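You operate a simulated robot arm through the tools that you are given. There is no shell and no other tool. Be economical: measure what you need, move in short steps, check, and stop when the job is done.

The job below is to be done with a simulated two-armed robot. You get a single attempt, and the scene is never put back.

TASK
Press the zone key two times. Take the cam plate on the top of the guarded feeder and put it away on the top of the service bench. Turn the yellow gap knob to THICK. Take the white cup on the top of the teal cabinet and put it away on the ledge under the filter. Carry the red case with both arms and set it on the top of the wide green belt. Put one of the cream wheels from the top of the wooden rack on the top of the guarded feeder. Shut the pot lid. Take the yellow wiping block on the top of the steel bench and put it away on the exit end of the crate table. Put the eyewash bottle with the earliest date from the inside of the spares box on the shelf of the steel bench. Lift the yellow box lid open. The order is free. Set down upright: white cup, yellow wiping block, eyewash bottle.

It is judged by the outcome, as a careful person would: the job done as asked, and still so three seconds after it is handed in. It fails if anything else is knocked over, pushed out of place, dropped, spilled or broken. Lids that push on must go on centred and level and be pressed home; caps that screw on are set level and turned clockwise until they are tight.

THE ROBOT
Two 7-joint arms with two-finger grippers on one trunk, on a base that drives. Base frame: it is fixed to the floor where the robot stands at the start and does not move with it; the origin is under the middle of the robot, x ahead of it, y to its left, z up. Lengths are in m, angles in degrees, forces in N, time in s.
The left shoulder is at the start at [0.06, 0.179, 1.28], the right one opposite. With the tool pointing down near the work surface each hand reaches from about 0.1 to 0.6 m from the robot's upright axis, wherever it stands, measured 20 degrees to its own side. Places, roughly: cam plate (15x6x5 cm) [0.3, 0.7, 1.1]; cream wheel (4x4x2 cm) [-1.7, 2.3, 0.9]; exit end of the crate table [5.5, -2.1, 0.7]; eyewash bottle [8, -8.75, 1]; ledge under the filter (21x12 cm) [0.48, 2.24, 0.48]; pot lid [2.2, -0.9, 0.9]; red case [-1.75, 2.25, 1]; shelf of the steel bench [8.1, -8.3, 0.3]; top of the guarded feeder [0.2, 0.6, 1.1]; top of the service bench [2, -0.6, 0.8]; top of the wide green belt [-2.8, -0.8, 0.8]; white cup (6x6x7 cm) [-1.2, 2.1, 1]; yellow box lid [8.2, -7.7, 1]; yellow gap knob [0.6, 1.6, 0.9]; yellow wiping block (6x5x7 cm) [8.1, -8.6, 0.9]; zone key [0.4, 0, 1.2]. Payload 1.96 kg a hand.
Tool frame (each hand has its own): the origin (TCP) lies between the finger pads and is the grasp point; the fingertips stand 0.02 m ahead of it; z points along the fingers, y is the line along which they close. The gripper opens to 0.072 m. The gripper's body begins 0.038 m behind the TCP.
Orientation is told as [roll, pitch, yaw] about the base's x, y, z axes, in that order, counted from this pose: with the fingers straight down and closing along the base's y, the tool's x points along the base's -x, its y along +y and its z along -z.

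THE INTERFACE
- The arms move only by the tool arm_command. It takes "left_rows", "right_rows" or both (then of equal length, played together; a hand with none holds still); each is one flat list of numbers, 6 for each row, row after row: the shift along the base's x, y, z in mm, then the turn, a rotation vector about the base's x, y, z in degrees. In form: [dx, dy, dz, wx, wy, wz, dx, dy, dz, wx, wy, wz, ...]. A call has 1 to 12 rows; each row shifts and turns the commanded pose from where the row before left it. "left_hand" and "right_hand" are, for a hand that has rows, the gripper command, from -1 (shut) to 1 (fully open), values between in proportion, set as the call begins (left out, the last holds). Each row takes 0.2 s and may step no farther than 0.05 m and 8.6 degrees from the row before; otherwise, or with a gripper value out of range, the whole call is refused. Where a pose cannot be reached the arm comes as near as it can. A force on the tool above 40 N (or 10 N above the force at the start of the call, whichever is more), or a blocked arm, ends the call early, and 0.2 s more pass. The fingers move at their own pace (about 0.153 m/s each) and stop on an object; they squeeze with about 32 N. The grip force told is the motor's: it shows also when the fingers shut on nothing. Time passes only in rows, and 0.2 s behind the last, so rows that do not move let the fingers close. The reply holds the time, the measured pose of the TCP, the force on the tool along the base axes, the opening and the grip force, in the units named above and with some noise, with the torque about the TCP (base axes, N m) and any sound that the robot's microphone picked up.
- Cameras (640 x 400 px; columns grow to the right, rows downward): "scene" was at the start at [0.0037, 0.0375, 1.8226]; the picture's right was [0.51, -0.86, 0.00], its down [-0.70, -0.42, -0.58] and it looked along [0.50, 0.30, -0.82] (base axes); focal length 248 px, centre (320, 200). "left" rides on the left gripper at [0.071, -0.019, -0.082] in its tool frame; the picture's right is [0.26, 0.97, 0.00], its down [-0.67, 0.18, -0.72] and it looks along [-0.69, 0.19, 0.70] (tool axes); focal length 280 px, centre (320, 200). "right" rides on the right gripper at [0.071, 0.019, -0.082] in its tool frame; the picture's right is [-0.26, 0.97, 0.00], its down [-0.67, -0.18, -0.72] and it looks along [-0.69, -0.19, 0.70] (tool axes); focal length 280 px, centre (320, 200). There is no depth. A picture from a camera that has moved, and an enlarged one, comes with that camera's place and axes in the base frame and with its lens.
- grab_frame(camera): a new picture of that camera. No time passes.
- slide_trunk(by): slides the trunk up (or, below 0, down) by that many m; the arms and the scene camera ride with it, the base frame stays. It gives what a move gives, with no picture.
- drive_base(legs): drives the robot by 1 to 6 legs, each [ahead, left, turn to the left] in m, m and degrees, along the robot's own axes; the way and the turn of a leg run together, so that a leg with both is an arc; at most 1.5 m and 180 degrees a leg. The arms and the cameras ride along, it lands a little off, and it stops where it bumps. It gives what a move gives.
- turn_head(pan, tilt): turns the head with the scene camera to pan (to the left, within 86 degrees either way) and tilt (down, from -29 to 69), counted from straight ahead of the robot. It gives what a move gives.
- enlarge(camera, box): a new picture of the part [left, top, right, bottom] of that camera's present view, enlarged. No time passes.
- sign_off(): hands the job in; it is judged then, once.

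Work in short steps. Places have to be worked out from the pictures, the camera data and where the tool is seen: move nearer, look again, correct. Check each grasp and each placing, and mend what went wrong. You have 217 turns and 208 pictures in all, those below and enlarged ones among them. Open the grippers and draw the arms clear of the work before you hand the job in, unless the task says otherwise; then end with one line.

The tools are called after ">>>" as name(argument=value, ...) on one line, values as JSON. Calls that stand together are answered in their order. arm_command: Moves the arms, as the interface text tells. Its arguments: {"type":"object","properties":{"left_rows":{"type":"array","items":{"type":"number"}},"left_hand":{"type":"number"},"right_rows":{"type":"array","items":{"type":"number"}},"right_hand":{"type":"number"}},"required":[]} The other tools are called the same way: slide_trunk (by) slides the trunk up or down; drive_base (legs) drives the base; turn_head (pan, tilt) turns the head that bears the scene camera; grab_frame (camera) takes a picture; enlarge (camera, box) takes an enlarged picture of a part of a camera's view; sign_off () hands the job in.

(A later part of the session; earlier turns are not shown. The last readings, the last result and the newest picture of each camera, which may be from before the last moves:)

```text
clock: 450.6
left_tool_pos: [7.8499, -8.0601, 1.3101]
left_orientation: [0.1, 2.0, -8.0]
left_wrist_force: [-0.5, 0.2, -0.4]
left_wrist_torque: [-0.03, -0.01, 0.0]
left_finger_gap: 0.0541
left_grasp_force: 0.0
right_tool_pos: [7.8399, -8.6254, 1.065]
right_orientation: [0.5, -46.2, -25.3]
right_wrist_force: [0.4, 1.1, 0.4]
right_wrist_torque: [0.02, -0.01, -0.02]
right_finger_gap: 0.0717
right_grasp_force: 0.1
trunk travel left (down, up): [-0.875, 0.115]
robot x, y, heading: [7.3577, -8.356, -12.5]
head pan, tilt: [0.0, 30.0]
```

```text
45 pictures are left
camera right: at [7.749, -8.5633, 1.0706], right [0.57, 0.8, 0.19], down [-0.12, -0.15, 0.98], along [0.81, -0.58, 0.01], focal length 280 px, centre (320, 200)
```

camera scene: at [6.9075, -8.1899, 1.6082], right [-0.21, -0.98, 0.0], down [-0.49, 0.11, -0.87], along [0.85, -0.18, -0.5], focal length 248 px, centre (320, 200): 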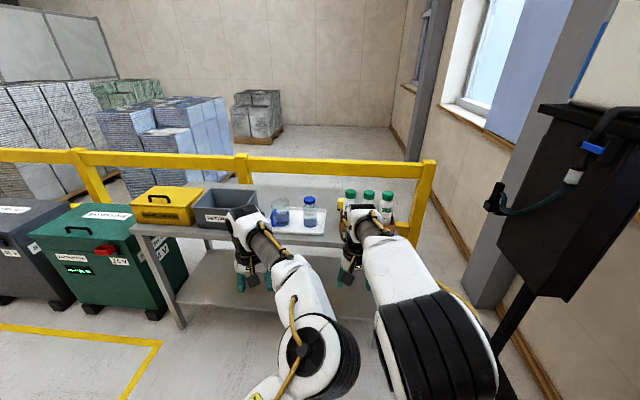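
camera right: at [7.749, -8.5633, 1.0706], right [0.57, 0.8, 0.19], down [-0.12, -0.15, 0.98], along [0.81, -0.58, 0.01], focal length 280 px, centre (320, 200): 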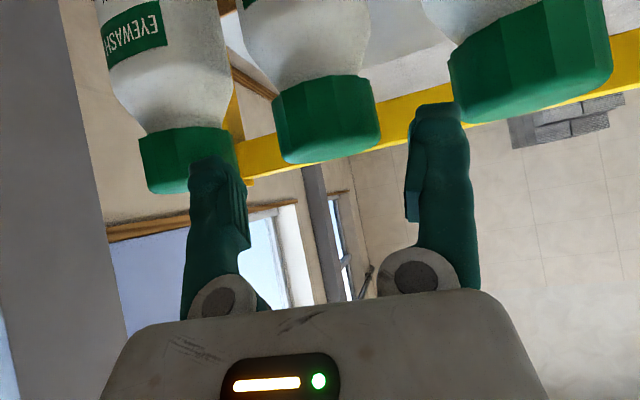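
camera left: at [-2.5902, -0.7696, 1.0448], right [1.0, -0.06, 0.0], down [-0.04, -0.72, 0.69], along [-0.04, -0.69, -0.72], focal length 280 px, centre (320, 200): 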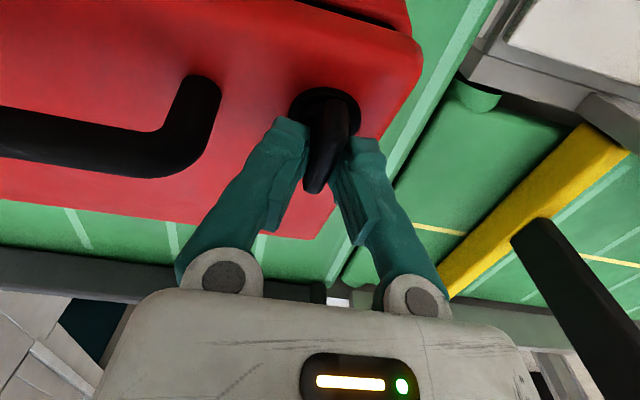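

Centred on the middle cap. I advance the last 4 cm and close.

>>> arm_command(right_rows=[13, -6, -14, 0, 0, 0, 13, -6, -14, 0, 0, 0, 0, 0, 0, 0, 0, 0])

>>> arm_command(right_rows=[0, 0, 0, 0, 0, 0, 0, 0, 0, 0, 0, 0, 0, 0, 0, 0, 0, 0], right_hand=-1)

>>> grab_frame(camera="right")

```text
clock: 451.4
left_tool_pos: [7.8522, -8.0613, 1.3103]
left_orientation: [0.1, 2.0, -8.0]
left_wrist_force: [-0.2, -0.4, 0.7]
left_wrist_torque: [-0.04, 0.02, -0.01]
left_finger_gap: 0.0541
left_grasp_force: 0.0
right_tool_pos: [7.867, -8.6395, 1.0347]
right_orientation: [0.5, -46.1, -25.3]
right_wrist_force: [-0.2, 0.2, -0.9]
right_wrist_torque: [0.01, 0.02, 0.05]
right_finger_gap: 0.072
right_grasp_force: 0.0
trunk travel left (down, up): [-0.875, 0.115]
robot x, y, heading: [7.3621, -8.3577, -12.4]
head pan, tilt: [0.0, 30.0]
```

```text
clock: 452.2
left_tool_pos: [7.853, -8.0623, 1.3101]
left_orientation: [0.1, 2.0, -8.0]
left_wrist_force: [0.2, 0.8, -0.7]
left_wrist_torque: [-0.03, -0.03, 0.0]
left_finger_gap: 0.0541
left_grasp_force: 0.0
right_tool_pos: [7.8662, -8.6396, 1.0352]
right_orientation: [0.6, -46.1, -25.4]
right_wrist_force: [2.2, -0.2, 1.0]
right_wrist_torque: [-0.18, -0.29, 0.04]
right_finger_gap: 0.0503
right_grasp_force: 32.1
trunk travel left (down, up): [-0.875, 0.115]
robot x, y, heading: [7.3626, -8.3587, -12.4]
head pan, tilt: [0.0, 30.0]
```

```text
44 pictures are left
camera right: at [7.7761, -8.5767, 1.0412], right [0.57, 0.8, 0.19], down [-0.12, -0.15, 0.98], along [0.81, -0.58, 0.01], focal length 280 px, centre (320, 200)
```

right: 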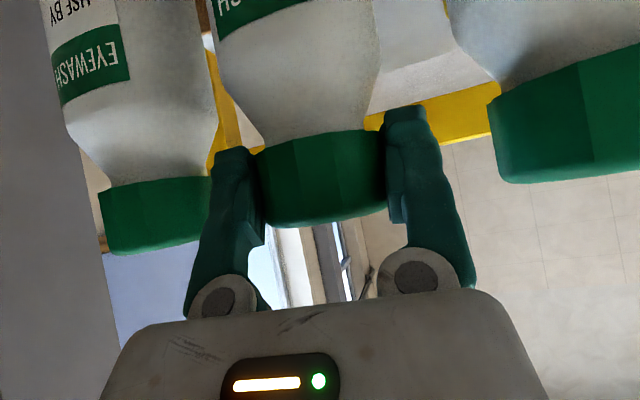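

The middle bottle's cap is gripped (50 mm). I lift it straight up out of the box.

>>> arm_command(right_rows=[0, 0, 15, 0, 0, 0, 0, 0, 30, 0, 0, 0, 0, 0, 40, 0, 0, 0, 0, 0, 40, 0, 0, 0, -5, 2, 40, 0, 0, 0, -30, 15, 20, 0, 0, 0, -40, 20, 0, 0, 0, 0, -40, 20, 0, 0, 0, 0])

>>> grab_frame(camera="right")

>>> grab_frame(camera="scene")

```text
clock: 454.0
left_tool_pos: [7.8518, -8.0615, 1.3093]
left_orientation: [0.1, 1.9, -7.9]
left_wrist_force: [-0.6, -0.4, 0.3]
left_wrist_torque: [0.0, -0.02, -0.01]
left_finger_gap: 0.0542
left_grasp_force: 0.0
right_tool_pos: [7.7509, -8.5793, 1.2209]
right_orientation: [0.6, -46.1, -25.5]
right_wrist_force: [-0.7, 0.9, -4.6]
right_wrist_torque: [0.01, 0.05, 0.0]
right_finger_gap: 0.05
right_grasp_force: 31.9
trunk travel left (down, up): [-0.875, 0.115]
robot x, y, heading: [7.3594, -8.3551, -12.5]
head pan, tilt: [0.0, 30.0]
```

```text
43 pictures are left
camera right: at [7.6599, -8.5169, 1.2275], right [0.57, 0.8, 0.2], down [-0.12, -0.15, 0.98], along [0.81, -0.59, 0.01], focal length 280 px, centre (320, 200)
```

right: 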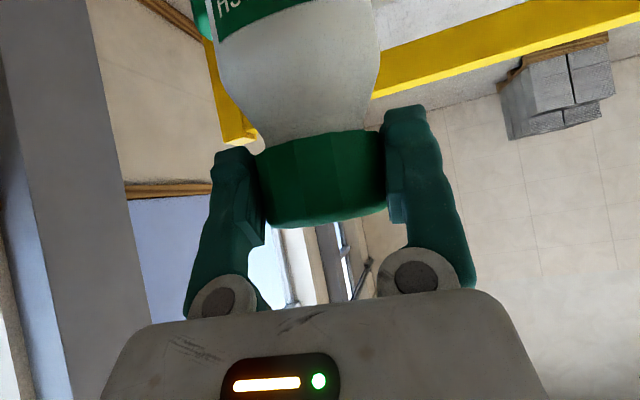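

```text
42 pictures are left
camera scene: at [7.3891, -8.3604, 1.8082], right [-0.22, -0.98, 0.0], down [-0.49, 0.11, -0.87], along [0.85, -0.19, -0.5], focal length 248 px, centre (320, 200)
```

scene: 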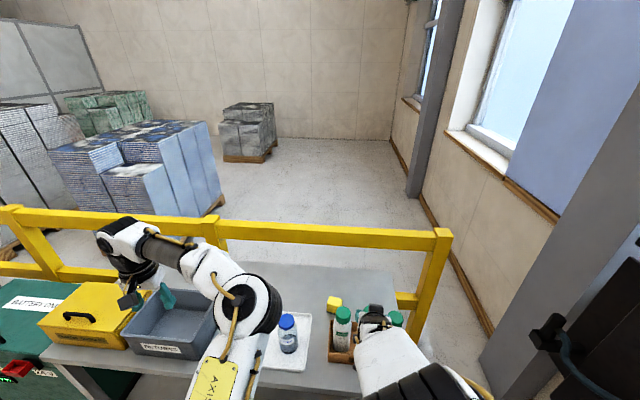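

The bottle hangs upright. I retract the left hand, back off 0.35 m and lower the trunk for the shelf under the bench.

>>> arm_command(left_rows=[-40, 9, 0, 0, 0, 0, -40, 9, 0, 0, 0, 0, -40, 9, 0, 0, 0, 0, -35, 8, 0, 0, 0, 0])

>>> drive_base(legs=[[-0.35, 0.05, 0]])

>>> slide_trunk(by=-0.4)

>>> slide_trunk(by=-0.3)

>>> grab_frame(camera="scene")

```text
clock: 455.0
left_tool_pos: [7.6963, -8.0257, 1.3095]
left_orientation: [0.3, 2.0, -8.0]
left_wrist_force: [0.1, -0.5, 1.1]
left_wrist_torque: [-0.02, -0.01, -0.01]
left_finger_gap: 0.0541
left_grasp_force: 0.0
right_tool_pos: [7.7522, -8.5806, 1.2205]
right_orientation: [0.6, -46.0, -25.5]
right_wrist_force: [0.0, -0.3, -4.7]
right_wrist_torque: [0.01, 0.04, -0.01]
right_finger_gap: 0.0507
right_grasp_force: 31.9
trunk travel left (down, up): [-0.875, 0.115]
robot x, y, heading: [7.3581, -8.3539, -12.5]
head pan, tilt: [0.0, 30.0]
```

```text
clock: 457.3
left_tool_pos: [7.3717, -7.9025, 1.3087]
left_orientation: [0.2, 2.1, -8.0]
left_wrist_force: [-0.3, -0.7, -0.1]
left_wrist_torque: [0.0, 0.02, -0.02]
left_finger_gap: 0.054
left_grasp_force: 0.1
right_tool_pos: [7.4278, -8.4575, 1.2196]
right_orientation: [0.5, -46.0, -25.3]
right_wrist_force: [0.0, 0.3, -6.1]
right_wrist_torque: [-0.01, 0.07, 0.0]
right_finger_gap: 0.0504
right_grasp_force: 32.0
trunk travel left (down, up): [-0.875, 0.115]
robot x, y, heading: [7.0291, -8.2307, -12.3]
head pan, tilt: [0.0, 30.0]
```

```text
clock: 461.1
left_tool_pos: [7.3718, -7.9014, 0.9089]
left_orientation: [0.2, 1.9, -8.0]
left_wrist_force: [0.2, 0.1, -0.1]
left_wrist_torque: [0.01, 0.01, -0.02]
left_finger_gap: 0.0542
left_grasp_force: 0.1
right_tool_pos: [7.4263, -8.4561, 0.8206]
right_orientation: [0.5, -46.0, -25.4]
right_wrist_force: [0.0, -0.1, -4.7]
right_wrist_torque: [0.02, 0.04, 0.0]
right_finger_gap: 0.0502
right_grasp_force: 31.9
trunk travel left (down, up): [-0.475, 0.515]
robot x, y, heading: [7.0344, -8.2297, -12.5]
head pan, tilt: [0.0, 30.0]
```

```text
clock: 464.1
left_tool_pos: [7.3701, -7.9019, 0.6093]
left_orientation: [0.2, 2.0, -8.0]
left_wrist_force: [-0.8, -1.1, 0.0]
left_wrist_torque: [0.0, -0.01, -0.01]
left_finger_gap: 0.0538
left_grasp_force: 0.1
right_tool_pos: [7.4268, -8.4567, 0.5206]
right_orientation: [0.5, -46.0, -25.4]
right_wrist_force: [-0.2, -0.1, -5.3]
right_wrist_torque: [0.01, 0.02, -0.03]
right_finger_gap: 0.0503
right_grasp_force: 32.1
trunk travel left (down, up): [-0.175, 0.815]
robot x, y, heading: [7.0327, -8.2326, -12.5]
head pan, tilt: [0.0, 30.0]
```

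```text
41 pictures are left
camera scene: at [7.0646, -8.2378, 1.1082], right [-0.22, -0.98, 0.0], down [-0.49, 0.11, -0.87], along [0.85, -0.19, -0.5], focal length 248 px, centre (320, 200)
```

scene: 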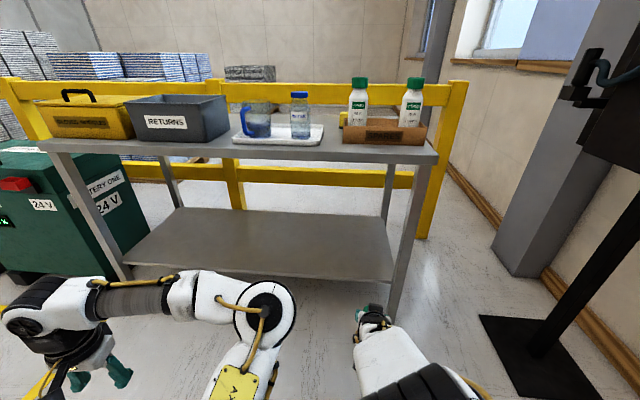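

The shelf is empty and open: front edge from (7.71,-8.69) to (8.06,-7.55). I drive in so the bottle comes just over it, aiming for (7.91,-8.38).

>>> drive_base(legs=[[0, 0.17, 0], [0.4, 0, 0]])

>>> grab_frame(camera="right")

>>> grab_frame(camera="scene")

```text
clock: 467.7
left_tool_pos: [7.8021, -7.8258, 0.6077]
left_orientation: [0.2, 2.0, -8.1]
left_wrist_force: [0.1, 0.0, 0.1]
left_wrist_torque: [-0.02, -0.06, 0.0]
left_finger_gap: 0.0539
left_grasp_force: 0.0
right_tool_pos: [7.8579, -8.3822, 0.521]
right_orientation: [0.4, -46.0, -25.5]
right_wrist_force: [0.1, -0.6, -5.5]
right_wrist_torque: [0.04, 0.03, 0.0]
right_finger_gap: 0.0503
right_grasp_force: 32.1
trunk travel left (down, up): [-0.175, 0.815]
robot x, y, heading: [7.4623, -8.1563, -12.8]
head pan, tilt: [0.0, 30.0]
```

```text
40 pictures are left
camera right: at [7.7668, -8.3189, 0.527], right [0.57, 0.8, 0.19], down [-0.12, -0.15, 0.98], along [0.81, -0.59, 0.01], focal length 280 px, centre (320, 200)
```

right: 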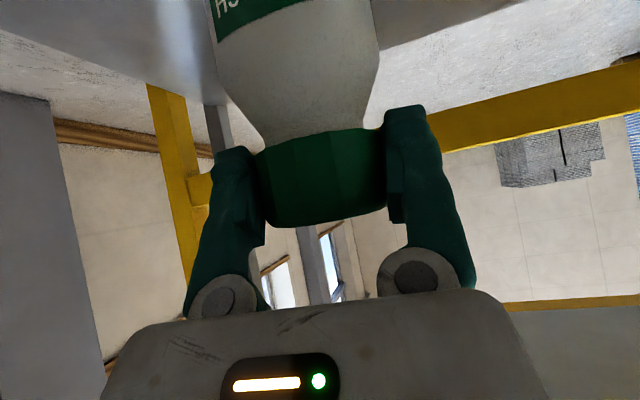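

```text
39 pictures are left
camera scene: at [7.4966, -8.1626, 1.1081], right [-0.22, -0.98, 0.0], down [-0.49, 0.11, -0.87], along [0.84, -0.19, -0.5], focal length 248 px, centre (320, 200)
```

scene: 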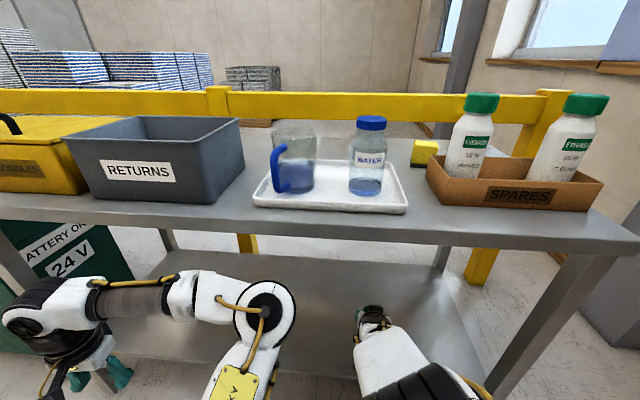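

The bottle is over the shelf. I move 5 cm further in and lower until contact.

>>> arm_command(right_rows=[30, -8, 0, 0, 0, 0, 25, -6, 0, 0, 0, 0, 0, 0, -20, 0, 0, 0, 0, 0, -8, 0, 0, 0, 0, 0, -5, 0, 0, 0, 0, 0, -5, 0, 0, 0, 0, 0, -5, 0, 0, 0, 0, 0, -5, 0, 0, 0])

>>> grab_frame(camera="right")

```text
clock: 469.5
left_tool_pos: [7.8032, -7.8278, 0.6079]
left_orientation: [0.2, 1.9, -8.0]
left_wrist_force: [-0.1, -0.1, 0.1]
left_wrist_torque: [0.0, 0.01, 0.05]
left_finger_gap: 0.0539
left_grasp_force: 0.0
right_tool_pos: [7.9123, -8.397, 0.4721]
right_orientation: [0.4, -46.0, -25.4]
right_wrist_force: [-0.1, -0.3, -5.6]
right_wrist_torque: [0.02, 0.07, 0.0]
right_finger_gap: 0.0505
right_grasp_force: 32.1
trunk travel left (down, up): [-0.175, 0.815]
robot x, y, heading: [7.4652, -8.1528, -12.6]
head pan, tilt: [0.0, 30.0]
```

```text
38 pictures are left
camera right: at [7.8221, -8.3328, 0.4784], right [0.57, 0.8, 0.19], down [-0.12, -0.15, 0.98], along [0.81, -0.59, 0.01], focal length 280 px, centre (320, 200)
```

right: 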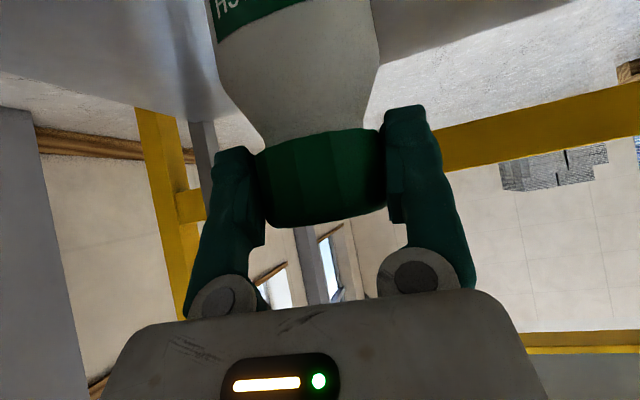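

No contact yet; I keep lowering.

>>> arm_command(right_rows=[0, 0, -5, 0, 0, 0, 0, 0, -5, 0, 0, 0, 0, 0, -5, 0, 0, 0, 0, 0, -4, 0, 0, 0, 0, 0, -4, 0, 0, 0, 0, 0, -4, 0, 0, 0])

```text
clock: 470.9
left_tool_pos: [7.8015, -7.826, 0.6081]
left_orientation: [0.1, 1.8, -8.1]
left_wrist_force: [0.7, 0.0, 0.0]
left_wrist_torque: [0.04, 0.0, 0.01]
left_finger_gap: 0.0544
left_grasp_force: 0.0
right_tool_pos: [7.9128, -8.3946, 0.4494]
right_orientation: [0.7, -46.5, -25.7]
right_wrist_force: [-5.2, 2.8, 25.6]
right_wrist_torque: [0.08, 0.31, 0.02]
right_finger_gap: 0.0502
right_grasp_force: 31.9
trunk travel left (down, up): [-0.175, 0.815]
robot x, y, heading: [7.4647, -8.1568, -12.6]
head pan, tilt: [0.0, 30.0]
```

Contact at 26 N. I ease up 2 mm, release and withdraw along the finger axis.

>>> arm_command(right_rows=[0, 0, 2, 0, 0, 0, 0, 0, 0, 0, 0, 0])

>>> arm_command(right_rows=[0, 0, 0, 0, 0, 0, 0, 0, 0, 0, 0, 0, 0, 0, 0, 0, 0, 0], right_hand=1)

>>> arm_command(right_rows=[-13, 6, 14, 0, 0, 0, -20, 9, 21, 0, 0, 0, -30, 13, 10, 0, 0, 0, -40, 15, 0, 0, 0, 0])

>>> grab_frame(camera="right")

```text
clock: 471.5
left_tool_pos: [7.8015, -7.8263, 0.608]
left_orientation: [0.1, 1.9, -8.1]
left_wrist_force: [0.0, -0.1, 0.2]
left_wrist_torque: [0.0, -0.01, 0.01]
left_finger_gap: 0.054
left_grasp_force: 0.0
right_tool_pos: [7.9128, -8.3952, 0.4496]
right_orientation: [0.6, -46.2, -25.5]
right_wrist_force: [4.7, 1.6, 17.4]
right_wrist_torque: [-0.16, -0.95, 0.08]
right_finger_gap: 0.0501
right_grasp_force: 31.9
trunk travel left (down, up): [-0.175, 0.815]
robot x, y, heading: [7.4625, -8.1585, -12.6]
head pan, tilt: [0.0, 30.0]
```

```text
clock: 472.3
left_tool_pos: [7.8034, -7.8277, 0.6083]
left_orientation: [0.1, 1.9, -8.1]
left_wrist_force: [0.0, -0.7, -0.3]
left_wrist_torque: [0.02, -0.01, 0.06]
left_finger_gap: 0.054
left_grasp_force: 0.1
right_tool_pos: [7.9111, -8.3961, 0.4482]
right_orientation: [0.5, -45.9, -25.5]
right_wrist_force: [-0.6, -0.2, -0.4]
right_wrist_torque: [0.0, -0.04, 0.01]
right_finger_gap: 0.0718
right_grasp_force: 0.0
trunk travel left (down, up): [-0.175, 0.815]
robot x, y, heading: [7.4642, -8.1586, -12.8]
head pan, tilt: [0.0, 30.0]
```

```text
clock: 473.3
left_tool_pos: [7.804, -7.827, 0.6085]
left_orientation: [0.0, 2.0, -8.1]
left_wrist_force: [0.4, -0.2, -0.2]
left_wrist_torque: [-0.02, 0.01, 0.02]
left_finger_gap: 0.054
left_grasp_force: 0.0
right_tool_pos: [7.8374, -8.3466, 0.4923]
right_orientation: [0.5, -46.0, -25.5]
right_wrist_force: [0.4, -0.2, 1.2]
right_wrist_torque: [0.01, 0.01, 0.0]
right_finger_gap: 0.0721
right_grasp_force: 0.1
right hand out of reach, approached as far as the arm can: row 4
trunk travel left (down, up): [-0.175, 0.815]
robot x, y, heading: [7.4621, -8.1551, -13.0]
head pan, tilt: [0.0, 30.0]
```

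```text
37 pictures are left
camera right: at [7.747, -8.2826, 0.4982], right [0.58, 0.79, 0.19], down [-0.12, -0.15, 0.98], along [0.81, -0.59, 0.01], focal length 280 px, centre (320, 200)
```

right: 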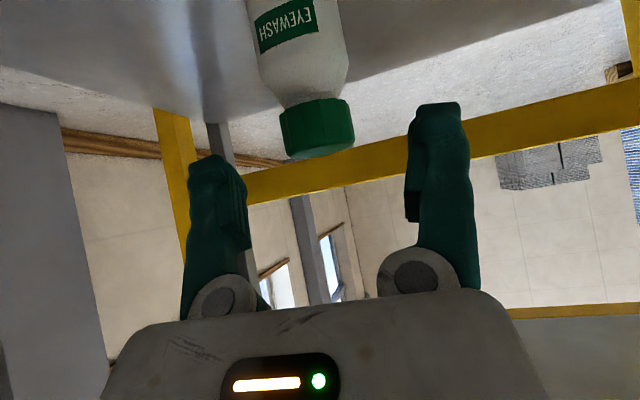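

The eyewash bottle stands on the shelf. I back off, raise the trunk, and move to the yellow box.

>>> drive_base(legs=[[-0.35, 0, 0]])

>>> slide_trunk(by=0.4)

>>> slide_trunk(by=0.3)

>>> drive_base(legs=[[0, 0.3, 0], [0.3, 0, 0]])

>>> grab_frame(camera="left")

>>> grab_frame(camera="scene")

```text
clock: 475.6
left_tool_pos: [7.4563, -7.7485, 0.6086]
left_orientation: [0.2, 2.0, -8.2]
left_wrist_force: [0.8, -0.7, 0.9]
left_wrist_torque: [0.03, 0.0, 0.0]
left_finger_gap: 0.054
left_grasp_force: 0.1
right_tool_pos: [7.4906, -8.2687, 0.4914]
right_orientation: [0.4, -46.0, -25.4]
right_wrist_force: [-0.1, 0.1, 0.0]
right_wrist_torque: [0.01, 0.0, -0.01]
right_finger_gap: 0.0719
right_grasp_force: 0.0
trunk travel left (down, up): [-0.175, 0.815]
robot x, y, heading: [7.1177, -8.0787, -12.7]
head pan, tilt: [0.0, 30.0]
```

```text
clock: 479.4
left_tool_pos: [7.4566, -7.7492, 1.0074]
left_orientation: [0.1, 2.0, -8.1]
left_wrist_force: [0.3, 0.4, 0.3]
left_wrist_torque: [0.03, 0.02, 0.02]
left_finger_gap: 0.0539
left_grasp_force: 0.1
right_tool_pos: [7.4898, -8.2696, 0.8916]
right_orientation: [0.4, -46.0, -25.5]
right_wrist_force: [-0.4, -0.2, 0.3]
right_wrist_torque: [0.02, -0.01, 0.0]
right_finger_gap: 0.072
right_grasp_force: 0.0
trunk travel left (down, up): [-0.575, 0.415]
robot x, y, heading: [7.1153, -8.0798, -12.6]
head pan, tilt: [0.0, 30.0]
```

```text
clock: 482.4
left_tool_pos: [7.456, -7.7496, 1.3064]
left_orientation: [0.0, 2.1, -8.3]
left_wrist_force: [0.1, -0.8, 0.4]
left_wrist_torque: [0.01, 0.0, 0.01]
left_finger_gap: 0.0538
left_grasp_force: 0.0
right_tool_pos: [7.4908, -8.2681, 1.1914]
right_orientation: [0.4, -45.9, -25.6]
right_wrist_force: [0.3, -0.1, 0.4]
right_wrist_torque: [-0.01, 0.01, 0.0]
right_finger_gap: 0.0721
right_grasp_force: 0.1
trunk travel left (down, up): [-0.875, 0.115]
robot x, y, heading: [7.1165, -8.0784, -12.3]
head pan, tilt: [0.0, 30.0]
```

```text
clock: 486.1
left_tool_pos: [7.8099, -7.5183, 1.309]
left_orientation: [0.1, 1.9, -8.2]
left_wrist_force: [-0.1, 0.0, 0.0]
left_wrist_torque: [0.05, -0.01, 0.0]
left_finger_gap: 0.054
left_grasp_force: 0.1
right_tool_pos: [7.8452, -8.0358, 1.1927]
right_orientation: [0.4, -46.0, -25.4]
right_wrist_force: [-0.4, -0.2, 0.3]
right_wrist_torque: [-0.04, 0.04, -0.04]
right_finger_gap: 0.072
right_grasp_force: 0.0
trunk travel left (down, up): [-0.875, 0.115]
robot x, y, heading: [7.4733, -7.8453, -12.7]
head pan, tilt: [0.0, 30.0]
```

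```text
36 pictures are left
camera left: at [7.7412, -7.5257, 1.3934], right [-0.12, 0.99, 0.01], down [0.72, 0.08, 0.69], along [0.69, 0.09, -0.72], focal length 280 px, centre (320, 200)
```

left: 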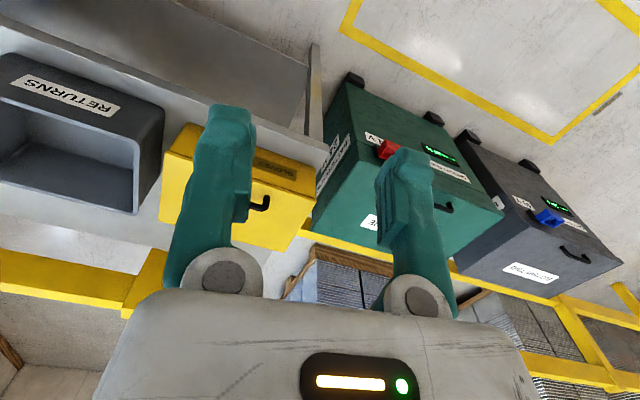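

```text
35 pictures are left
camera scene: at [7.5019, -7.8525, 1.8082], right [-0.22, -0.98, 0.0], down [-0.49, 0.11, -0.87], along [0.85, -0.19, -0.5], focal length 248 px, centre (320, 200)
```

scene: 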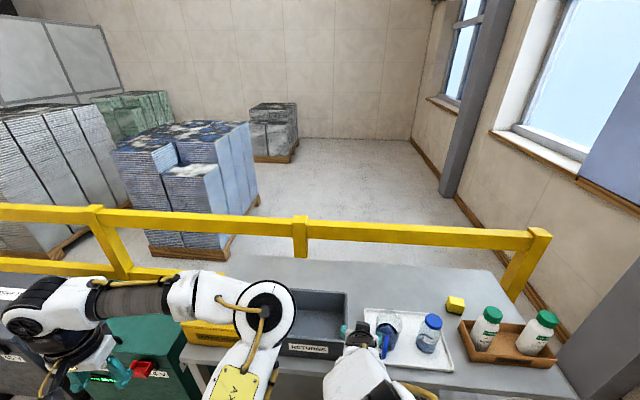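

I bring the left hand over the yellow box for a clear look at its handle.

>>> arm_command(left_rows=[35, -17, -8, 0, 0, 0, 35, -17, -8, 0, 0, 0, 35, -17, -8, 0, 0, 0, 30, -17, -8, 0, 0, 0, 20, -17, -8, 0, 0, 0, 0, -10, 0, 0, 0, 0], left_hand=1)

>>> grab_frame(camera="left")

```text
clock: 487.5
left_tool_pos: [7.9665, -7.6145, 1.2689]
left_orientation: [0.2, 1.9, -8.2]
left_wrist_force: [0.0, 0.4, -0.3]
left_wrist_torque: [0.0, -0.03, -0.03]
left_finger_gap: 0.0719
left_grasp_force: 0.1
right_tool_pos: [7.8455, -8.0374, 1.1905]
right_orientation: [0.6, -46.1, -25.5]
right_wrist_force: [1.0, 0.5, 0.2]
right_wrist_torque: [-0.03, -0.01, -0.01]
right_finger_gap: 0.072
right_grasp_force: 0.1
trunk travel left (down, up): [-0.875, 0.115]
robot x, y, heading: [7.4731, -7.85, -12.7]
head pan, tilt: [0.0, 30.0]
```

```text
34 pictures are left
camera left: at [7.898, -7.6224, 1.353], right [-0.12, 0.99, 0.01], down [0.72, 0.08, 0.69], along [0.69, 0.09, -0.72], focal length 280 px, centre (320, 200)
```

left: 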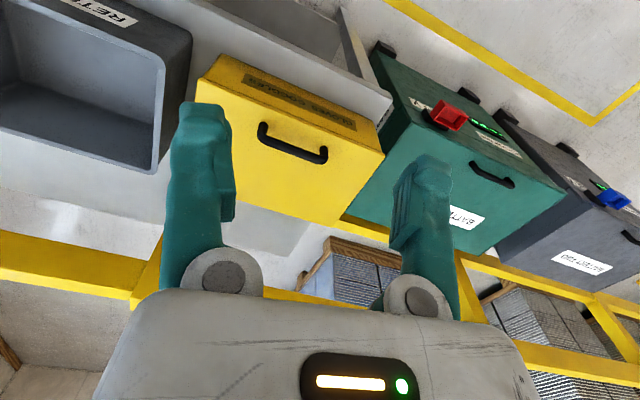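

The handle bar is centred near (8.112,-7.629,1.025), running along the bench. I move the base 10 cm in, then turn the left hand +76° so its fingers can close across the bar.

>>> drive_base(legs=[[0.1, 0, 0]])

>>> arm_command(left_rows=[5, 1, -5, 0, 0, 7.6, 5, 1, -5, 0, 0, 7.6, 5, 1, -10, 0, 0, 7.6, 5, 1, -10, 0, 0, 7.6, 5, 1, -10, 0, 0, 7.6, 5, 1, -10, 0, 0, 7.6, 5, 1, -10, 0, 0, 7.6, 5, 0, -10, 0, 0, 7.6, 4, 0, -10, 0, 0, 7.6, 4, 0, -10, 0, 0, 7.6, 0, 0, 0, 0, 0, 0])

>>> grab_frame(camera="left")

```text
clock: 488.7
left_tool_pos: [8.0607, -7.6351, 1.2682]
left_orientation: [0.1, 1.9, -8.1]
left_wrist_force: [0.7, 0.2, -0.1]
left_wrist_torque: [0.03, -0.02, -0.02]
left_finger_gap: 0.0722
left_grasp_force: 0.1
right_tool_pos: [7.9405, -8.0568, 1.1919]
right_orientation: [0.4, -46.0, -25.6]
right_wrist_force: [-0.1, 0.2, -0.1]
right_wrist_torque: [-0.04, 0.0, 0.01]
right_finger_gap: 0.0721
right_grasp_force: 0.1
trunk travel left (down, up): [-0.875, 0.115]
robot x, y, heading: [7.5673, -7.8685, -12.8]
head pan, tilt: [0.0, 30.0]
```

```text
clock: 491.1
left_tool_pos: [8.098, -7.6285, 1.2077]
left_orientation: [0.2, 2.0, 45.0]
left_wrist_force: [0.6, -0.8, -0.3]
left_wrist_torque: [-0.01, 0.01, 0.0]
left_finger_gap: 0.0719
left_grasp_force: 0.0
left hand out of reach, approached as far as the arm can: row 8, 9, 10
right_tool_pos: [7.9407, -8.0577, 1.1917]
right_orientation: [0.4, -46.0, -25.6]
right_wrist_force: [-0.2, -0.5, -0.2]
right_wrist_torque: [0.02, -0.05, 0.01]
right_finger_gap: 0.072
right_grasp_force: 0.1
trunk travel left (down, up): [-0.875, 0.115]
robot x, y, heading: [7.5667, -7.8675, -12.8]
head pan, tilt: [0.0, 30.0]
```

```text
33 pictures are left
camera left: at [8.0654, -7.6894, 1.2924], right [-0.87, 0.5, 0.01], down [0.37, 0.62, 0.69], along [0.34, 0.6, -0.72], focal length 280 px, centre (320, 200)
```

left: 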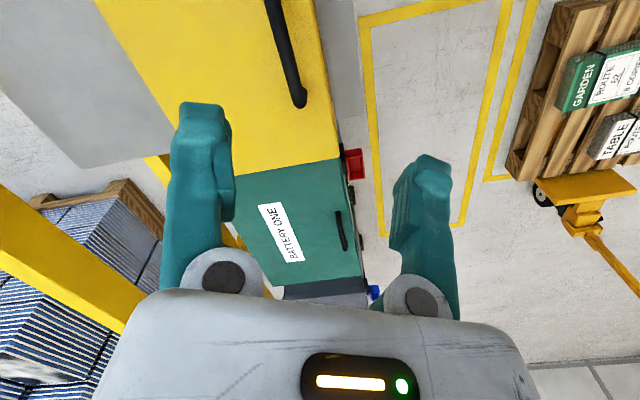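

The turn stopped at 45°, still fine for crossing the bar. I shift over the bar's middle (8.124,-7.64) and lower to just above it.

>>> arm_command(left_rows=[13, -6, -30, 0, 0, 4, 13, -6, -40, 0, 0, 4, 0, 0, -40, 0, 0, 4, 0, 0, -25, 0, 0, 4, 0, 0, 0, 0, 0, 0])

>>> grab_frame(camera="left")

```text
clock: 492.3
left_tool_pos: [8.1021, -7.6318, 1.1965]
left_orientation: [0.1, 1.9, 45.7]
left_wrist_force: [0.6, 0.4, -0.1]
left_wrist_torque: [0.03, 0.01, 0.0]
left_finger_gap: 0.072
left_grasp_force: 0.0
left hand out of reach, approached as far as the arm can: row 1, 2, 3, 4
right_tool_pos: [7.9413, -8.0587, 1.1917]
right_orientation: [0.4, -46.0, -25.4]
right_wrist_force: [0.4, -0.1, 0.2]
right_wrist_torque: [0.0, -0.02, 0.01]
right_finger_gap: 0.0719
right_grasp_force: 0.0
trunk travel left (down, up): [-0.875, 0.115]
robot x, y, heading: [7.5678, -7.8678, -12.6]
head pan, tilt: [0.0, 30.0]
```

```text
32 pictures are left
camera left: at [8.0699, -7.6927, 1.2824], right [-0.87, 0.48, 0.01], down [0.36, 0.63, 0.69], along [0.33, 0.61, -0.72], focal length 280 px, centre (320, 200)
```

left: 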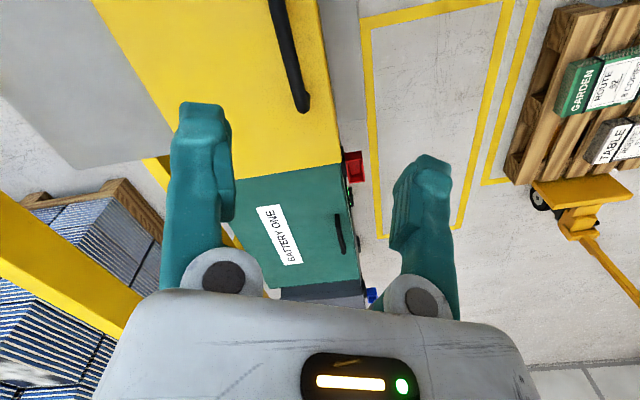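

The left arm is at a wrist limit here. The right arm turns the other way well, so I'll use it: left hand back and retracted, right hand un-tilted and turned to yaw -112°.

>>> arm_command(left_rows=[-15, 5, 10, 0, 0, -7.6, -25, 5, 10, 0, 0, -7.6, -30, 5, 10, 0, 0, -7.6, -30, 5, 0, 0, 0, -7.6, -30, 5, 0, 0, 0, -7.6, -30, 5, 0, 0, 0, -7.6, -30, 5, 0, 0, 0, -7.6], right_rows=[-5, 0, 10, 3.3, 6.92, 0, -5, 0, 10, 3.3, 6.92, 0, -5, 0, 10, 3.3, 6.92, 0, -5, 0, 10, 3.3, 6.92, 0, -5, 0, 10, 3.3, 6.92, 0, -5, 0, 10, 3.3, 6.92, 0, 0, 0, 0, 0, 0, 0])

>>> drive_base(legs=[[-0.1, 0, 0], [0, 0.4, 0]])

>>> arm_command(right_rows=[0, 0, 0, 0, 0, -7.9, 0, 0, 0, 0, 0, -7.9, 0, 0, 0, 0, 0, -7.9, 0, 0, 0, 0, 0, -7.9, 0, 0, 0, 0, 0, -7.9, 0, 0, 0, 0, 0, -7.9, 0, 0, 0, 0, 0, -7.9, 0, 0, 0, 0, 0, -7.9, 0, 0, 0, 0, 0, -7.9, 0, 0, 0, 0, 0, -7.9, 0, 0, 0, 0, 0, -7.9])

>>> grab_frame(camera="scene")

```text
clock: 493.9
left_tool_pos: [7.9082, -7.5977, 1.2277]
left_orientation: [0.2, 2.0, -7.5]
left_wrist_force: [0.1, -0.3, 0.6]
left_wrist_torque: [0.01, -0.02, 0.02]
left_finger_gap: 0.0719
left_grasp_force: 0.1
right_tool_pos: [7.9098, -8.057, 1.2505]
right_orientation: [0.4, 0.1, -25.5]
right_wrist_force: [-0.1, -0.2, 0.0]
right_wrist_torque: [-0.01, -0.01, -0.01]
right_finger_gap: 0.0719
right_grasp_force: 0.0
trunk travel left (down, up): [-0.875, 0.115]
robot x, y, heading: [7.5703, -7.8705, -12.9]
head pan, tilt: [0.0, 30.0]
```

```text
clock: 497.2
left_tool_pos: [7.8981, -7.1735, 1.2271]
left_orientation: [0.2, 2.1, -6.9]
left_wrist_force: [0.2, -0.3, 0.0]
left_wrist_torque: [-0.01, 0.0, -0.03]
left_finger_gap: 0.072
left_grasp_force: 0.0
right_tool_pos: [7.9022, -7.6346, 1.252]
right_orientation: [0.5, 0.1, -25.3]
right_wrist_force: [-0.3, -0.6, 0.4]
right_wrist_torque: [0.0, 0.01, 0.0]
right_finger_gap: 0.0721
right_grasp_force: 0.0
trunk travel left (down, up): [-0.875, 0.115]
robot x, y, heading: [7.5586, -7.4464, -12.3]
head pan, tilt: [0.0, 30.0]
```

```text
clock: 499.6
left_tool_pos: [7.8968, -7.1728, 1.2275]
left_orientation: [0.1, 2.1, -7.0]
left_wrist_force: [-0.8, -0.3, 0.3]
left_wrist_torque: [0.02, 0.01, 0.01]
left_finger_gap: 0.072
left_grasp_force: 0.1
right_tool_pos: [7.9019, -7.6341, 1.2518]
right_orientation: [0.4, 0.0, -112.4]
right_wrist_force: [-0.1, -0.8, -0.1]
right_wrist_torque: [0.01, 0.01, 0.01]
right_finger_gap: 0.0719
right_grasp_force: 0.0
trunk travel left (down, up): [-0.875, 0.115]
robot x, y, heading: [7.5602, -7.4454, -12.4]
head pan, tilt: [0.0, 30.0]
```

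```text
31 pictures are left
camera scene: at [7.5898, -7.4519, 1.8082], right [-0.21, -0.98, 0.0], down [-0.49, 0.11, -0.87], along [0.85, -0.18, -0.5], focal length 248 px, centre (320, 200)
```

scene: 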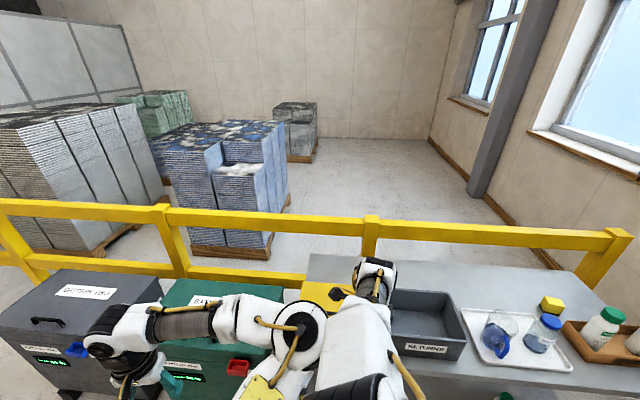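

The right hand is turned. I move it over the handle and look.

>>> arm_command(right_rows=[44, -1, -10, 0, 0, 0, 44, -1, -20, 0, 0, 0, 44, -1, -20, 0, 0, 0, 44, -2, -20, 0, 0, 0, 44, -1, -20, 0, 0, 0, 0, 0, -35, 0, 0, 0, 0, 0, 0, 0, 0, 0])

>>> grab_frame(camera="right")

```text
clock: 500.7
left_tool_pos: [7.8793, -7.1394, 1.2208]
left_orientation: [6.7, 7.8, -0.7]
left_wrist_force: [1.0, -0.2, 0.5]
left_wrist_torque: [0.02, 0.02, 0.02]
left_finger_gap: 0.0721
left_grasp_force: 0.1
right_tool_pos: [8.1052, -7.6427, 1.2041]
right_orientation: [2.7, 2.6, -112.8]
right_wrist_force: [0.5, 0.2, 0.0]
right_wrist_torque: [0.02, 0.04, -0.03]
right_finger_gap: 0.0719
right_grasp_force: 0.1
trunk travel left (down, up): [-0.875, 0.115]
robot x, y, heading: [7.5574, -7.4429, -12.2]
head pan, tilt: [0.0, 30.0]
stopped in row 5 (left hand): the arm was blocked; the commanded pose is now the measured one
```

```text
30 pictures are left
camera right: at [8.1437, -7.5875, 1.2888], right [0.79, -0.62, 0.03], down [-0.47, -0.57, 0.67], along [-0.4, -0.55, -0.74], focal length 280 px, centre (320, 200)
```

right: 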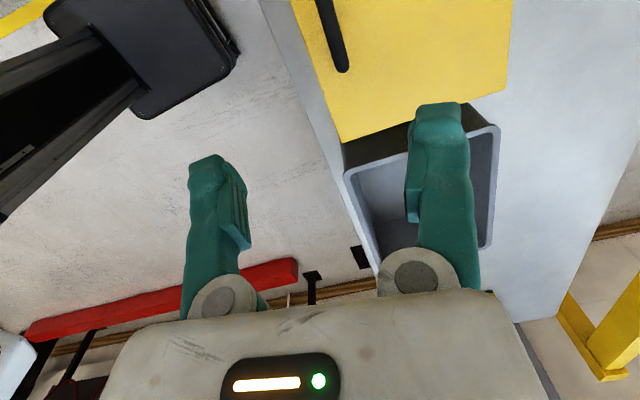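

Elbows touch again. I move the left hand forward-left over the battery box (high above it), then bring the right hand over the bar centre (8.128,-7.631) and lower.

>>> arm_command(left_rows=[35, 15, 0, 0, 0, 0, 35, 20, 0, 0, 0, 0, 35, 25, 0, 0, 0, 0, 30, 30, 0, 0, 0, 0, 0, 0, 0, 0, 0, 0, 0, 0, 0, 0, 0, 0, 0, 0, 0, 0, 0, 0, 0, 0, 0, 0, 0, 0, 0, 0, 0, 0, 0, 0, 0, 0, 0, 0, 0, 0], right_rows=[0, 0, 0, 0, 0, 0, 0, 0, 0, 0, 0, 0, 0, 0, 0, 0, 0, 0, 0, 0, 0, 0, 0, 0, 12, 6, 0, -1.35, 3.5, 0, 11, 6, 0, 0, 0, 0, 0, 0, -40, 0, 0, 0, 0, 0, -40, 0, 0, 0, 0, 0, -40, 0, 0, 0, 0, 0, 0, 0, 0, 0])

>>> grab_frame(camera="right")

```text
clock: 502.9
left_tool_pos: [8.0086, -7.0484, 1.2215]
left_orientation: [6.6, 7.5, -0.8]
left_wrist_force: [-0.7, -0.8, 0.3]
left_wrist_torque: [-0.01, -0.02, 0.04]
left_finger_gap: 0.0721
left_grasp_force: 0.1
right_tool_pos: [8.1246, -7.6316, 1.0843]
right_orientation: [0.2, -0.1, -112.7]
right_wrist_force: [0.1, 0.7, 1.2]
right_wrist_torque: [0.0, -0.03, 0.04]
right_finger_gap: 0.0721
right_grasp_force: 0.1
trunk travel left (down, up): [-0.875, 0.115]
robot x, y, heading: [7.558, -7.4463, -12.5]
head pan, tilt: [0.0, 30.0]
```

```text
29 pictures are left
camera right: at [8.1689, -7.573, 1.1667], right [0.79, -0.61, 0.0], down [-0.43, -0.55, 0.71], along [-0.44, -0.57, -0.7], focal length 280 px, centre (320, 200)
```

right: 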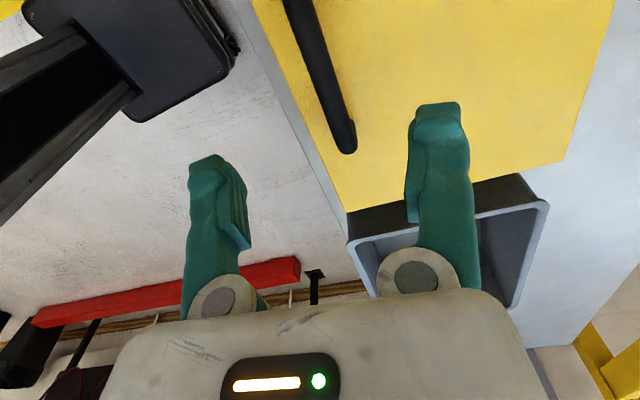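

Aligned with the bar apart from 7 mm; I correct and descend around it.

>>> arm_command(right_rows=[5.5, -4.3, 0, 0, 0, 0, 0, 0, -30, 0, 0, 0, 0, 0, -18, 0, 0, 0, 0, 0, -5, 0, 0, 0, 0, 0, 0, 0, 0, 0], right_hand=0.3)

>>> grab_frame(camera="right")

```text
clock: 504.1
left_tool_pos: [8.0088, -7.0485, 1.2215]
left_orientation: [6.7, 7.5, -0.7]
left_wrist_force: [0.1, -0.7, 0.2]
left_wrist_torque: [-0.01, -0.02, 0.04]
left_finger_gap: 0.0721
left_grasp_force: 0.1
right_tool_pos: [8.13, -7.635, 1.0308]
right_orientation: [0.2, -0.1, -112.7]
right_wrist_force: [-0.3, 0.8, 0.0]
right_wrist_torque: [0.02, -0.01, 0.06]
right_finger_gap: 0.0468
right_grasp_force: 0.0
trunk travel left (down, up): [-0.875, 0.115]
robot x, y, heading: [7.5564, -7.4481, -12.2]
head pan, tilt: [0.0, 30.0]
```

```text
28 pictures are left
camera right: at [8.1742, -7.5761, 1.1129], right [0.79, -0.61, 0.0], down [-0.43, -0.55, 0.71], along [-0.44, -0.57, -0.7], focal length 280 px, centre (320, 200)
```

right: 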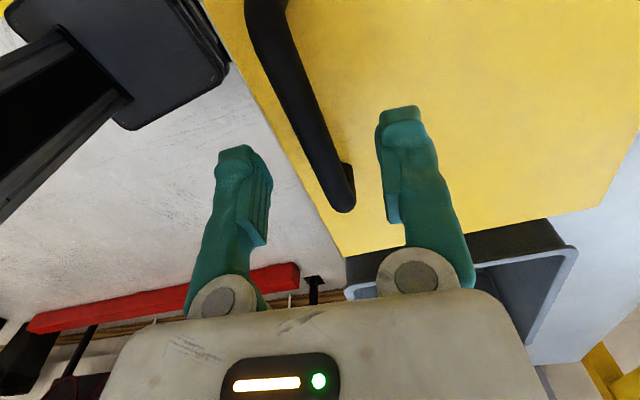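

The bar is between the fingers near tip level. I go 11 mm lower and close.

>>> arm_command(right_rows=[0, 0, -6, 0, 0, 0, 0, 0, -5, 0, 0, 0, 0, 0, 0, 0, 0, 0])

>>> arm_command(right_rows=[0, 0, 0, 0, 0, 0, 0, 0, 0, 0, 0, 0, 0, 0, 0, 0, 0, 0], right_hand=-1)

>>> grab_frame(camera="right")

```text
clock: 504.9
left_tool_pos: [8.0099, -7.0482, 1.2221]
left_orientation: [6.7, 7.5, -0.8]
left_wrist_force: [-0.2, 0.2, 0.3]
left_wrist_torque: [-0.01, 0.05, -0.01]
left_finger_gap: 0.0722
left_grasp_force: 0.0
right_tool_pos: [8.1316, -7.6336, 1.0201]
right_orientation: [0.2, -0.1, -112.7]
right_wrist_force: [1.5, 0.1, -0.7]
right_wrist_torque: [0.01, -0.04, 0.0]
right_finger_gap: 0.047
right_grasp_force: 0.0
trunk travel left (down, up): [-0.875, 0.115]
robot x, y, heading: [7.5598, -7.4453, -12.3]
head pan, tilt: [0.0, 30.0]
```

```text
clock: 505.7
left_tool_pos: [8.0091, -7.0488, 1.2209]
left_orientation: [6.7, 7.5, -0.8]
left_wrist_force: [0.2, -0.2, -0.3]
left_wrist_torque: [0.0, 0.0, -0.02]
left_finger_gap: 0.072
left_grasp_force: 0.1
right_tool_pos: [8.1297, -7.6329, 1.0197]
right_orientation: [0.2, 0.0, -112.7]
right_wrist_force: [-4.4, 1.3, -0.6]
right_wrist_torque: [0.05, 0.03, 0.5]
right_finger_gap: 0.0136
right_grasp_force: 40.6
trunk travel left (down, up): [-0.875, 0.115]
robot x, y, heading: [7.5607, -7.4466, -12.3]
head pan, tilt: [0.0, 30.0]
```

```text
27 pictures are left
camera right: at [8.1736, -7.5749, 1.1023], right [0.79, -0.61, 0.0], down [-0.43, -0.55, 0.71], along [-0.44, -0.57, -0.7], focal length 280 px, centre (320, 200)
```

right: 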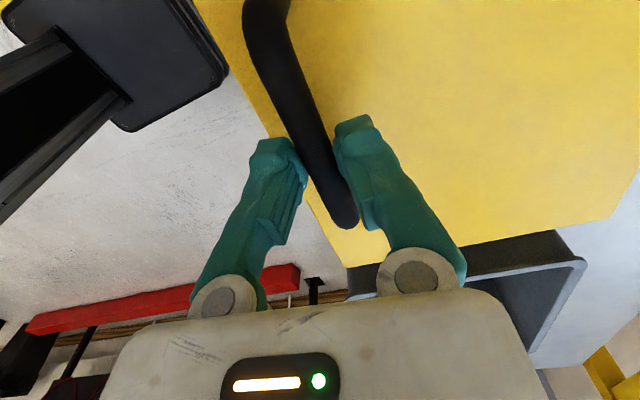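

The bar is gripped (13.6 mm). I raise it along an arc about a hinge some 16 cm behind, first five steps.

>>> arm_command(right_rows=[4.9, -1.5, 22.1, 0, 0, 0, 7.7, -2.3, 21.1, 0, 0, 0, 10.4, -3.2, 19.7, 0, 0, 0, 13, -3.9, 18.1, 0, 0, 0, 15.3, -4.6, 16, 0, 0, 0])

>>> grab_frame(camera="right")

```text
clock: 506.9
left_tool_pos: [8.0098, -7.0479, 1.2209]
left_orientation: [6.6, 7.6, -0.8]
left_wrist_force: [-0.2, -0.4, 0.0]
left_wrist_torque: [-0.03, 0.04, 0.0]
left_finger_gap: 0.0722
left_grasp_force: 0.0
right_tool_pos: [8.164, -7.6457, 1.1157]
right_orientation: [0.1, -0.1, -112.8]
right_wrist_force: [1.0, -0.6, -0.4]
right_wrist_torque: [0.03, -0.02, 0.0]
right_finger_gap: 0.0003
right_grasp_force: 29.4
right hand out of reach, approached as far as the arm can: row 5
trunk travel left (down, up): [-0.875, 0.115]
robot x, y, heading: [7.5533, -7.4458, -12.3]
head pan, tilt: [0.0, 30.0]
```

```text
26 pictures are left
camera right: at [8.2075, -7.5872, 1.1975], right [0.79, -0.61, 0.0], down [-0.43, -0.55, 0.72], along [-0.44, -0.57, -0.7], focal length 280 px, centre (320, 200)
```

right: 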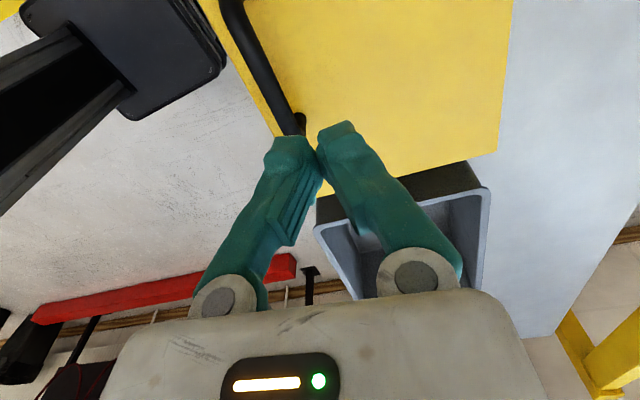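

The fingers slid off because they held only the top of the bar. I go back, descend deeper and regrip.

>>> arm_command(right_rows=[-12, 4, 0, 0, 0, 0, -12, 4, 0, 0, 0, 0, -10.5, 4.5, 0, 0, 0, 0, 0, 0, -40, 0, 0, 0, 0, 0, -40, 0, 0, 0, 0, 0, -18, 0, 0, 0, 0, 0, -6, 0, 0, 0, 0, 0, -5, 0, 0, 0, 0, 0, -5, 0, 0, 0, 0, 0, -4, 0, 0, 0], right_hand=0.3)

>>> grab_frame(camera="right")

```text
clock: 509.1
left_tool_pos: [8.0103, -7.0486, 1.2226]
left_orientation: [6.8, 7.5, -0.8]
left_wrist_force: [0.3, 0.3, 0.3]
left_wrist_torque: [0.03, 0.01, 0.04]
left_finger_gap: 0.0718
left_grasp_force: 0.1
right_tool_pos: [8.1282, -7.6344, 0.9967]
right_orientation: [0.2, 0.0, -112.6]
right_wrist_force: [-0.2, -0.2, 0.4]
right_wrist_torque: [-0.02, 0.0, 0.0]
right_finger_gap: 0.0469
right_grasp_force: 0.0
trunk travel left (down, up): [-0.875, 0.115]
robot x, y, heading: [7.5544, -7.445, -12.6]
head pan, tilt: [0.0, 30.0]
```

```text
25 pictures are left
camera right: at [8.1724, -7.5763, 1.0784], right [0.79, -0.61, 0.0], down [-0.43, -0.55, 0.71], along [-0.44, -0.57, -0.7], focal length 280 px, centre (320, 200)
```

right: 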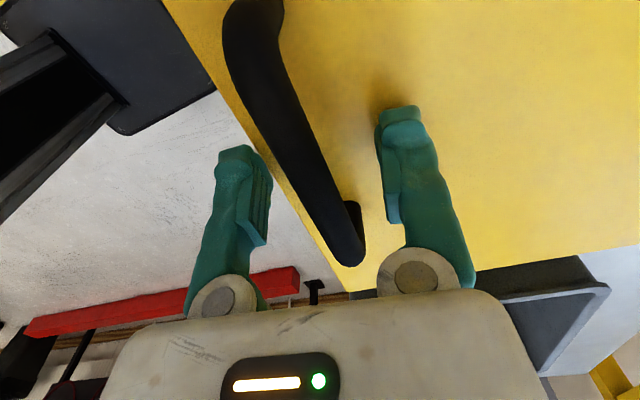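

Now the bar lies at TCP depth. I close and lift along the arc again.

>>> arm_command(right_rows=[0, 0, 0, 0, 0, 0, 0, 0, 0, 0, 0, 0, 0, 0, 0, 0, 0, 0], right_hand=-1)

>>> arm_command(right_rows=[2.4, -0.8, 11, 0, 0, 0, 2.5, -0.7, 11, 0, 0, 0, 3.8, -1.2, 10.6, 0, 0, 0, 3.9, -1.1, 10.5, 0, 0, 0, 5.2, -1.6, 9.9, 0, 0, 0, 5.2, -1.6, 9.8, 0, 0, 0])

```text
clock: 509.9
left_tool_pos: [8.0095, -7.0494, 1.2216]
left_orientation: [6.6, 7.6, -0.8]
left_wrist_force: [0.0, 0.3, 0.0]
left_wrist_torque: [0.01, 0.0, 0.0]
left_finger_gap: 0.0721
left_grasp_force: 0.0
right_tool_pos: [8.1298, -7.6346, 0.996]
right_orientation: [0.1, 0.0, -112.7]
right_wrist_force: [4.1, -2.6, -1.6]
right_wrist_torque: [-0.11, 0.08, 0.79]
right_finger_gap: 0.0061
right_grasp_force: 30.3
trunk travel left (down, up): [-0.875, 0.115]
robot x, y, heading: [7.5573, -7.4444, -12.4]
head pan, tilt: [0.0, 30.0]
```

```text
clock: 511.3
left_tool_pos: [8.0154, -7.0521, 1.2194]
left_orientation: [6.8, 7.8, -0.8]
left_wrist_force: [0.6, -0.4, 0.4]
left_wrist_torque: [0.0, 0.03, 0.0]
left_finger_gap: 0.0721
left_grasp_force: 0.1
right_tool_pos: [8.1561, -7.6429, 1.0554]
right_orientation: [-0.2, 0.0, -112.7]
right_wrist_force: [21.9, -5.9, -18.7]
right_wrist_torque: [0.32, 0.25, 0.18]
right_finger_gap: 0.0001
right_grasp_force: 29.5
trunk travel left (down, up): [-0.875, 0.115]
robot x, y, heading: [7.5591, -7.4453, -12.4]
head pan, tilt: [0.0, 30.0]
```

The closed fingers have hooked under the bar and are lifting the lid (19 N). I look at it before continuing.

>>> grab_frame(camera="right")

```text
24 pictures are left
camera right: at [8.201, -7.5857, 1.1368], right [0.79, -0.61, 0.0], down [-0.43, -0.55, 0.72], along [-0.44, -0.56, -0.7], focal length 280 px, centre (320, 200)
```

right: 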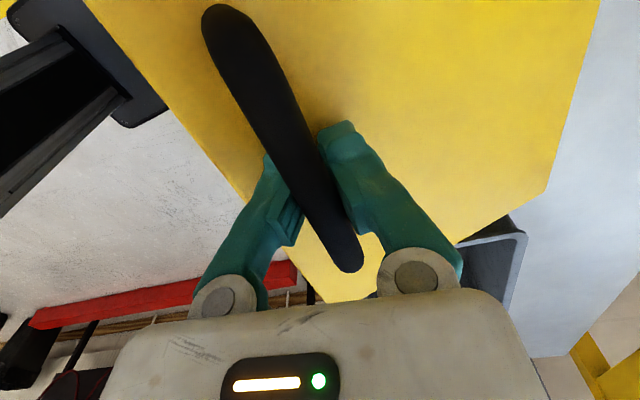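

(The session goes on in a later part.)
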